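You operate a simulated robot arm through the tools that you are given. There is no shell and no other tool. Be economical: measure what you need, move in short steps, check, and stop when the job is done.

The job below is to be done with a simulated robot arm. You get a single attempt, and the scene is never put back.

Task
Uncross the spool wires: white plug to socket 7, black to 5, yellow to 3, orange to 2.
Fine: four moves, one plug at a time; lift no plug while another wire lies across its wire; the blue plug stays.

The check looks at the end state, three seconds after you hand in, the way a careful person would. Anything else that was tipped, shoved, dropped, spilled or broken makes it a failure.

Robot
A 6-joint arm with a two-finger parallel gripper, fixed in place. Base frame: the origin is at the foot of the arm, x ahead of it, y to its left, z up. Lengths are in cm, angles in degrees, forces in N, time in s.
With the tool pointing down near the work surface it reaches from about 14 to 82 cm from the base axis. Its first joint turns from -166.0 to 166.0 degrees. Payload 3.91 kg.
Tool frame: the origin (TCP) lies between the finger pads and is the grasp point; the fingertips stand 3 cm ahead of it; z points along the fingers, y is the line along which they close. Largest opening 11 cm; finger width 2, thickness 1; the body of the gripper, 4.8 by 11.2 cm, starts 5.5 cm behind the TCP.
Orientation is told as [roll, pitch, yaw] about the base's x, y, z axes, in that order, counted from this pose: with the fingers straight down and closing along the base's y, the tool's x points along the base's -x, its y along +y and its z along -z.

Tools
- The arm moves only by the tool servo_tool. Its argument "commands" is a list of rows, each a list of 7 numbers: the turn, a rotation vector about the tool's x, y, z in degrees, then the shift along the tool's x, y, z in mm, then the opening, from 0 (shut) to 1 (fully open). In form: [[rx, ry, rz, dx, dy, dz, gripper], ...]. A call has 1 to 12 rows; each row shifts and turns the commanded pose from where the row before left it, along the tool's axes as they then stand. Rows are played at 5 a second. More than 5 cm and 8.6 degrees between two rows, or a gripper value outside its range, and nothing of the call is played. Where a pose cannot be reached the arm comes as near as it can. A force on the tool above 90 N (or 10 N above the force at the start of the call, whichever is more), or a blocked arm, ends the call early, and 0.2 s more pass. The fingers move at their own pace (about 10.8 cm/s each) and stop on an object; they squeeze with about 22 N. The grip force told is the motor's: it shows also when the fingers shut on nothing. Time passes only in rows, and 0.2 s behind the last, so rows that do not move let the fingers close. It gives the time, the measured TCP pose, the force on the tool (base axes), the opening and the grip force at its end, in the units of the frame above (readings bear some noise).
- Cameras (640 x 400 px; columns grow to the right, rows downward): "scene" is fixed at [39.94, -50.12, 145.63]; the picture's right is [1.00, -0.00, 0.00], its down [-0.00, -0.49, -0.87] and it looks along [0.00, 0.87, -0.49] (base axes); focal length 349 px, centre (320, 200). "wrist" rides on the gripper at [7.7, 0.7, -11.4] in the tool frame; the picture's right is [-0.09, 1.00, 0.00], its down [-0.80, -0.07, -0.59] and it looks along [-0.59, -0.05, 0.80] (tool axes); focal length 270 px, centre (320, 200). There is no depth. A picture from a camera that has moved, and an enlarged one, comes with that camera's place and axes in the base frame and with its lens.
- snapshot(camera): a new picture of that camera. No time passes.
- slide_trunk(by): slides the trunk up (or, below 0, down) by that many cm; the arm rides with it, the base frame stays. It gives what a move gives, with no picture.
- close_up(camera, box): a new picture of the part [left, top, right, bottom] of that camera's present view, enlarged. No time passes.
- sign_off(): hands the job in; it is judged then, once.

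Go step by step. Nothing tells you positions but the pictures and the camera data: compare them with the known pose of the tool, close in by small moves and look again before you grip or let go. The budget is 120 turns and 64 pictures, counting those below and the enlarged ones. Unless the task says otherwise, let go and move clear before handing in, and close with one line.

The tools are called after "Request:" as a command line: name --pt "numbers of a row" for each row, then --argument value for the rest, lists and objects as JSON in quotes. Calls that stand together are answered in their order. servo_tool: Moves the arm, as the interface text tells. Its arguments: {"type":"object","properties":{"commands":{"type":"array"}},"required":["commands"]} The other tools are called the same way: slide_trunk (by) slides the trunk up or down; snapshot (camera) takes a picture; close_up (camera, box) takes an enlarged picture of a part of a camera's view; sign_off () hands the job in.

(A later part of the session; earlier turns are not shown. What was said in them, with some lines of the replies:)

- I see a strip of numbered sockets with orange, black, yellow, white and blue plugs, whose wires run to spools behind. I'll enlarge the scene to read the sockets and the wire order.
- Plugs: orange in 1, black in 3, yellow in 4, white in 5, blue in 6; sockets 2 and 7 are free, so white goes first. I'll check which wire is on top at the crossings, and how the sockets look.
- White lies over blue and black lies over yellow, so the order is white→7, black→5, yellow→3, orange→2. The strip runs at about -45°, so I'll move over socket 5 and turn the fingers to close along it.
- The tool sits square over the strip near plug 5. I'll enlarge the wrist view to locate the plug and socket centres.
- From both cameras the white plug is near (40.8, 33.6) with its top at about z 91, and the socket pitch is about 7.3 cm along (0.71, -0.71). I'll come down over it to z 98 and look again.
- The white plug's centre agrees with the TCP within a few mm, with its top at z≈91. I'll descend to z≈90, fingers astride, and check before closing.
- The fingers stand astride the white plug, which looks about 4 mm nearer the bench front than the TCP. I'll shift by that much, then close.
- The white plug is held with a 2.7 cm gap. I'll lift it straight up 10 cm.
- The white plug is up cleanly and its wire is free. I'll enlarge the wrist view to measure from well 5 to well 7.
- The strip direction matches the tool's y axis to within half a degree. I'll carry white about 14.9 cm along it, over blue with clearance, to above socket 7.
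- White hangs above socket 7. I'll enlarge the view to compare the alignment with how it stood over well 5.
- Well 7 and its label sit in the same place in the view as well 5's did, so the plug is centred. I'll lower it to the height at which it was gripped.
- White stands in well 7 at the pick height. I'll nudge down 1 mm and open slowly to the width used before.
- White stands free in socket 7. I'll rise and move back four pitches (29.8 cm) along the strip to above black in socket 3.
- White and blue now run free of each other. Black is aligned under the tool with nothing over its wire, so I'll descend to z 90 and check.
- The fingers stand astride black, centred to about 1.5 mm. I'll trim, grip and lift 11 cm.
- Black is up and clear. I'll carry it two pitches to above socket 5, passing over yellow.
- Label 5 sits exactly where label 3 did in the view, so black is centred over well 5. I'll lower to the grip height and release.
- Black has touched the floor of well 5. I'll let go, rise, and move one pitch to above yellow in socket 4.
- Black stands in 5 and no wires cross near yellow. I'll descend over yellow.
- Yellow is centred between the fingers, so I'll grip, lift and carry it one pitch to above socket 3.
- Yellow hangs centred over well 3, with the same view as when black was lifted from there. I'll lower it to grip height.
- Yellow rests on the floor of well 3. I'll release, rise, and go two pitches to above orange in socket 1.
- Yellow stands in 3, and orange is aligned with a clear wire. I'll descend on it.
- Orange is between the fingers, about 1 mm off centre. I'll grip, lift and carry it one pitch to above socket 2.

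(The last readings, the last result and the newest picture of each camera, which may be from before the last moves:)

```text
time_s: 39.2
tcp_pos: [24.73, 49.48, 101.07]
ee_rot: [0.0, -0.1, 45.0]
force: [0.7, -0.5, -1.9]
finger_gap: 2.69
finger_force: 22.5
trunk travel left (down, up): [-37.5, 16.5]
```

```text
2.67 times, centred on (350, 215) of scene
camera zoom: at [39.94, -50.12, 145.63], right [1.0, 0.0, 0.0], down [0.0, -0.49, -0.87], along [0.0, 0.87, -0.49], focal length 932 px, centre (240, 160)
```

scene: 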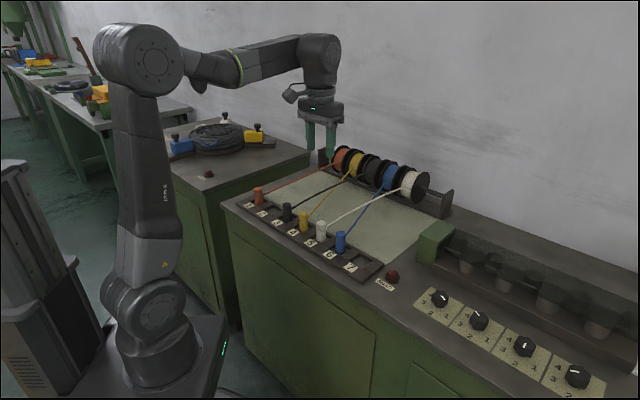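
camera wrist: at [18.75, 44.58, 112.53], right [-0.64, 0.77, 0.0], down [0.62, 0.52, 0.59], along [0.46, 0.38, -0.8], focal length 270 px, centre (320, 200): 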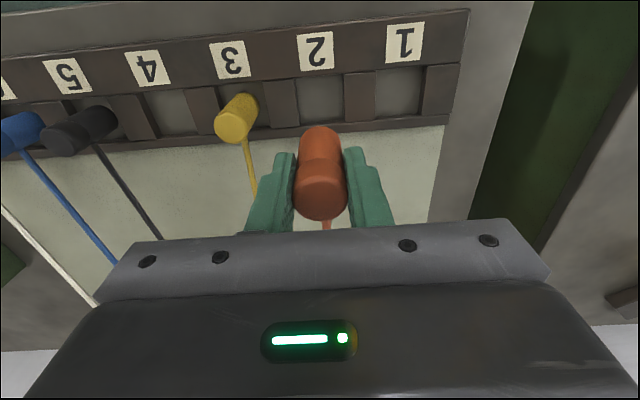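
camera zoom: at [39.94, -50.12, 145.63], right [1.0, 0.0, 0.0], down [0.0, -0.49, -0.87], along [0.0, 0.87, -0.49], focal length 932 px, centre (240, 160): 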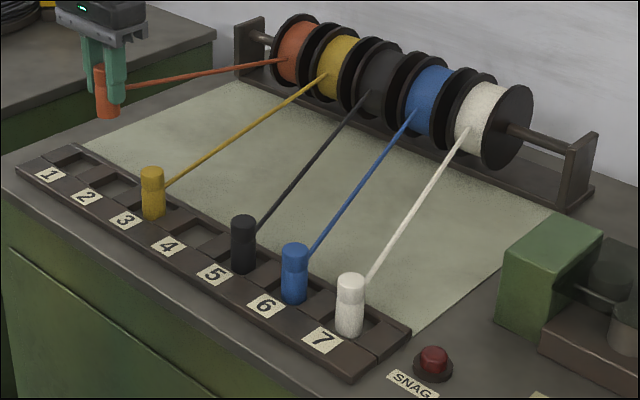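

Orange hangs centred over well 2, with the label in its usual place. I'll lower it.

Request:
servo_tool --pt "0 0 0 0 0 30 0.1" --pt "0 0 0 0 0 30 0.1" --pt "0 0 0 0 0 25 0.1" --pt "0 0 0 0 0 15 0.1" --pt "0 0 0 0 0 7 0.1" --pt "0 0 0 0 0 2.5 0.1" --pt "0 0 0 0 0 0.5 0.1" --pt "0 0 0 0 0 0 0.1"

Request:
snapshot --camera "wrist"

```text
time_s: 41.0
tcp_pos: [24.6, 49.51, 90.09]
ee_rot: [0.0, 0.0, 44.9]
force: [-0.8, 0.1, 3.2]
finger_gap: 2.7
finger_force: 21.9
trunk travel left (down, up): [-37.5, 16.5]
```

```text
20 pictures are left
camera wrist: at [18.73, 44.6, 101.56], right [-0.64, 0.77, 0.0], down [0.62, 0.52, 0.59], along [0.46, 0.38, -0.8], focal length 270 px, centre (320, 200)
```

wrist: 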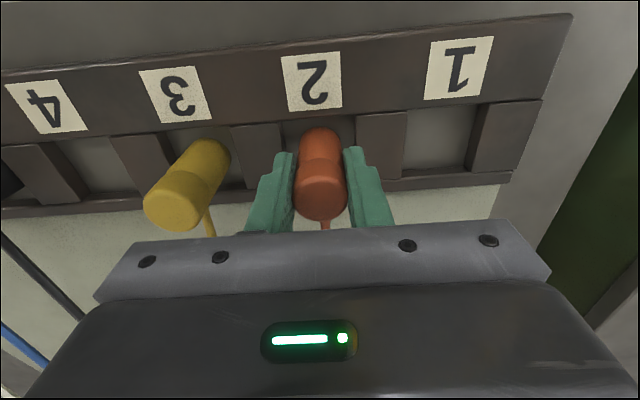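

Orange has lightly touched the floor of well 2. I'll release, rise clear and check everything.

Request:
servo_tool --pt "0 0 0 0 0 0 0.2" --pt "0 0 0 0 0 0 0.3" --pt "0 0 0 0 0 0 0.4" --pt "0 0 0 0 0 0 0.45" --pt "0 0 0 0 0 -20 0.45" --pt "0 0 0 0 0 -30 0.45" --pt "0 0 0 0 0 -40 0.45" --pt "0 0 0 0 0 -45 0.45" --pt "0 0 0 0 0 -45 0.45" --pt "0 0 0 0 0 0 0.45"

Request:
snapshot --camera "wrist"

Request:
close_up --camera "scene" --box '[230, 140, 470, 290]'

```text
time_s: 43.2
tcp_pos: [24.72, 49.38, 108.07]
ee_rot: [0.0, 0.0, 45.0]
force: [0.5, -0.1, 0.9]
finger_gap: 4.98
finger_force: 0.1
trunk travel left (down, up): [-37.5, 16.5]
```

```text
19 pictures are left
camera wrist: at [18.79, 44.53, 119.56], right [-0.64, 0.77, 0.0], down [0.62, 0.52, 0.59], along [0.46, 0.38, -0.8], focal length 270 px, centre (320, 200)
```

wrist: 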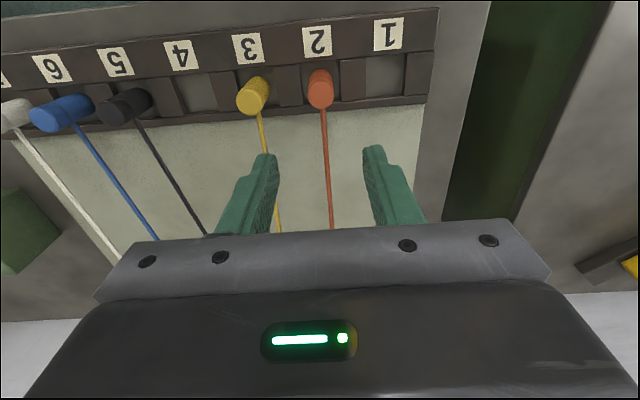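

```text
2.67 times, centred on (350, 215) of scene
camera zoom: at [39.94, -50.12, 145.63], right [1.0, 0.0, 0.0], down [0.0, -0.49, -0.87], along [0.0, 0.87, -0.49], focal length 932 px, centre (240, 160)
```

zoom: 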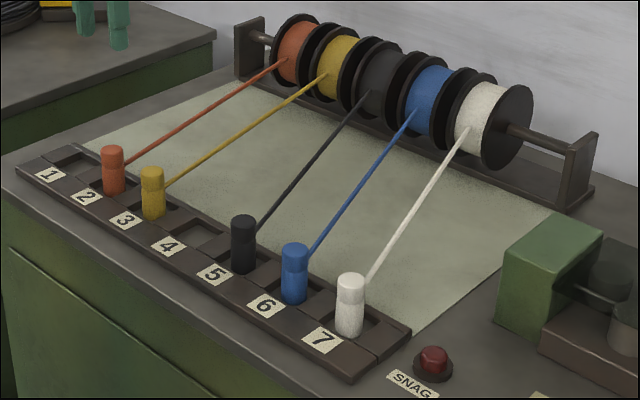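

All plugs stand upright: orange in 2, yellow in 3, black in 5, blue in 6 and white in 7. No wires cross and the arm is clear, so I'm handing in.

Request:
sign_off

```text
The job is handed in.
```

The wires are uncrossed: white is in socket 7, black in 5, yellow in 3 and orange in 2, done in four moves with blue left untouched in 6.
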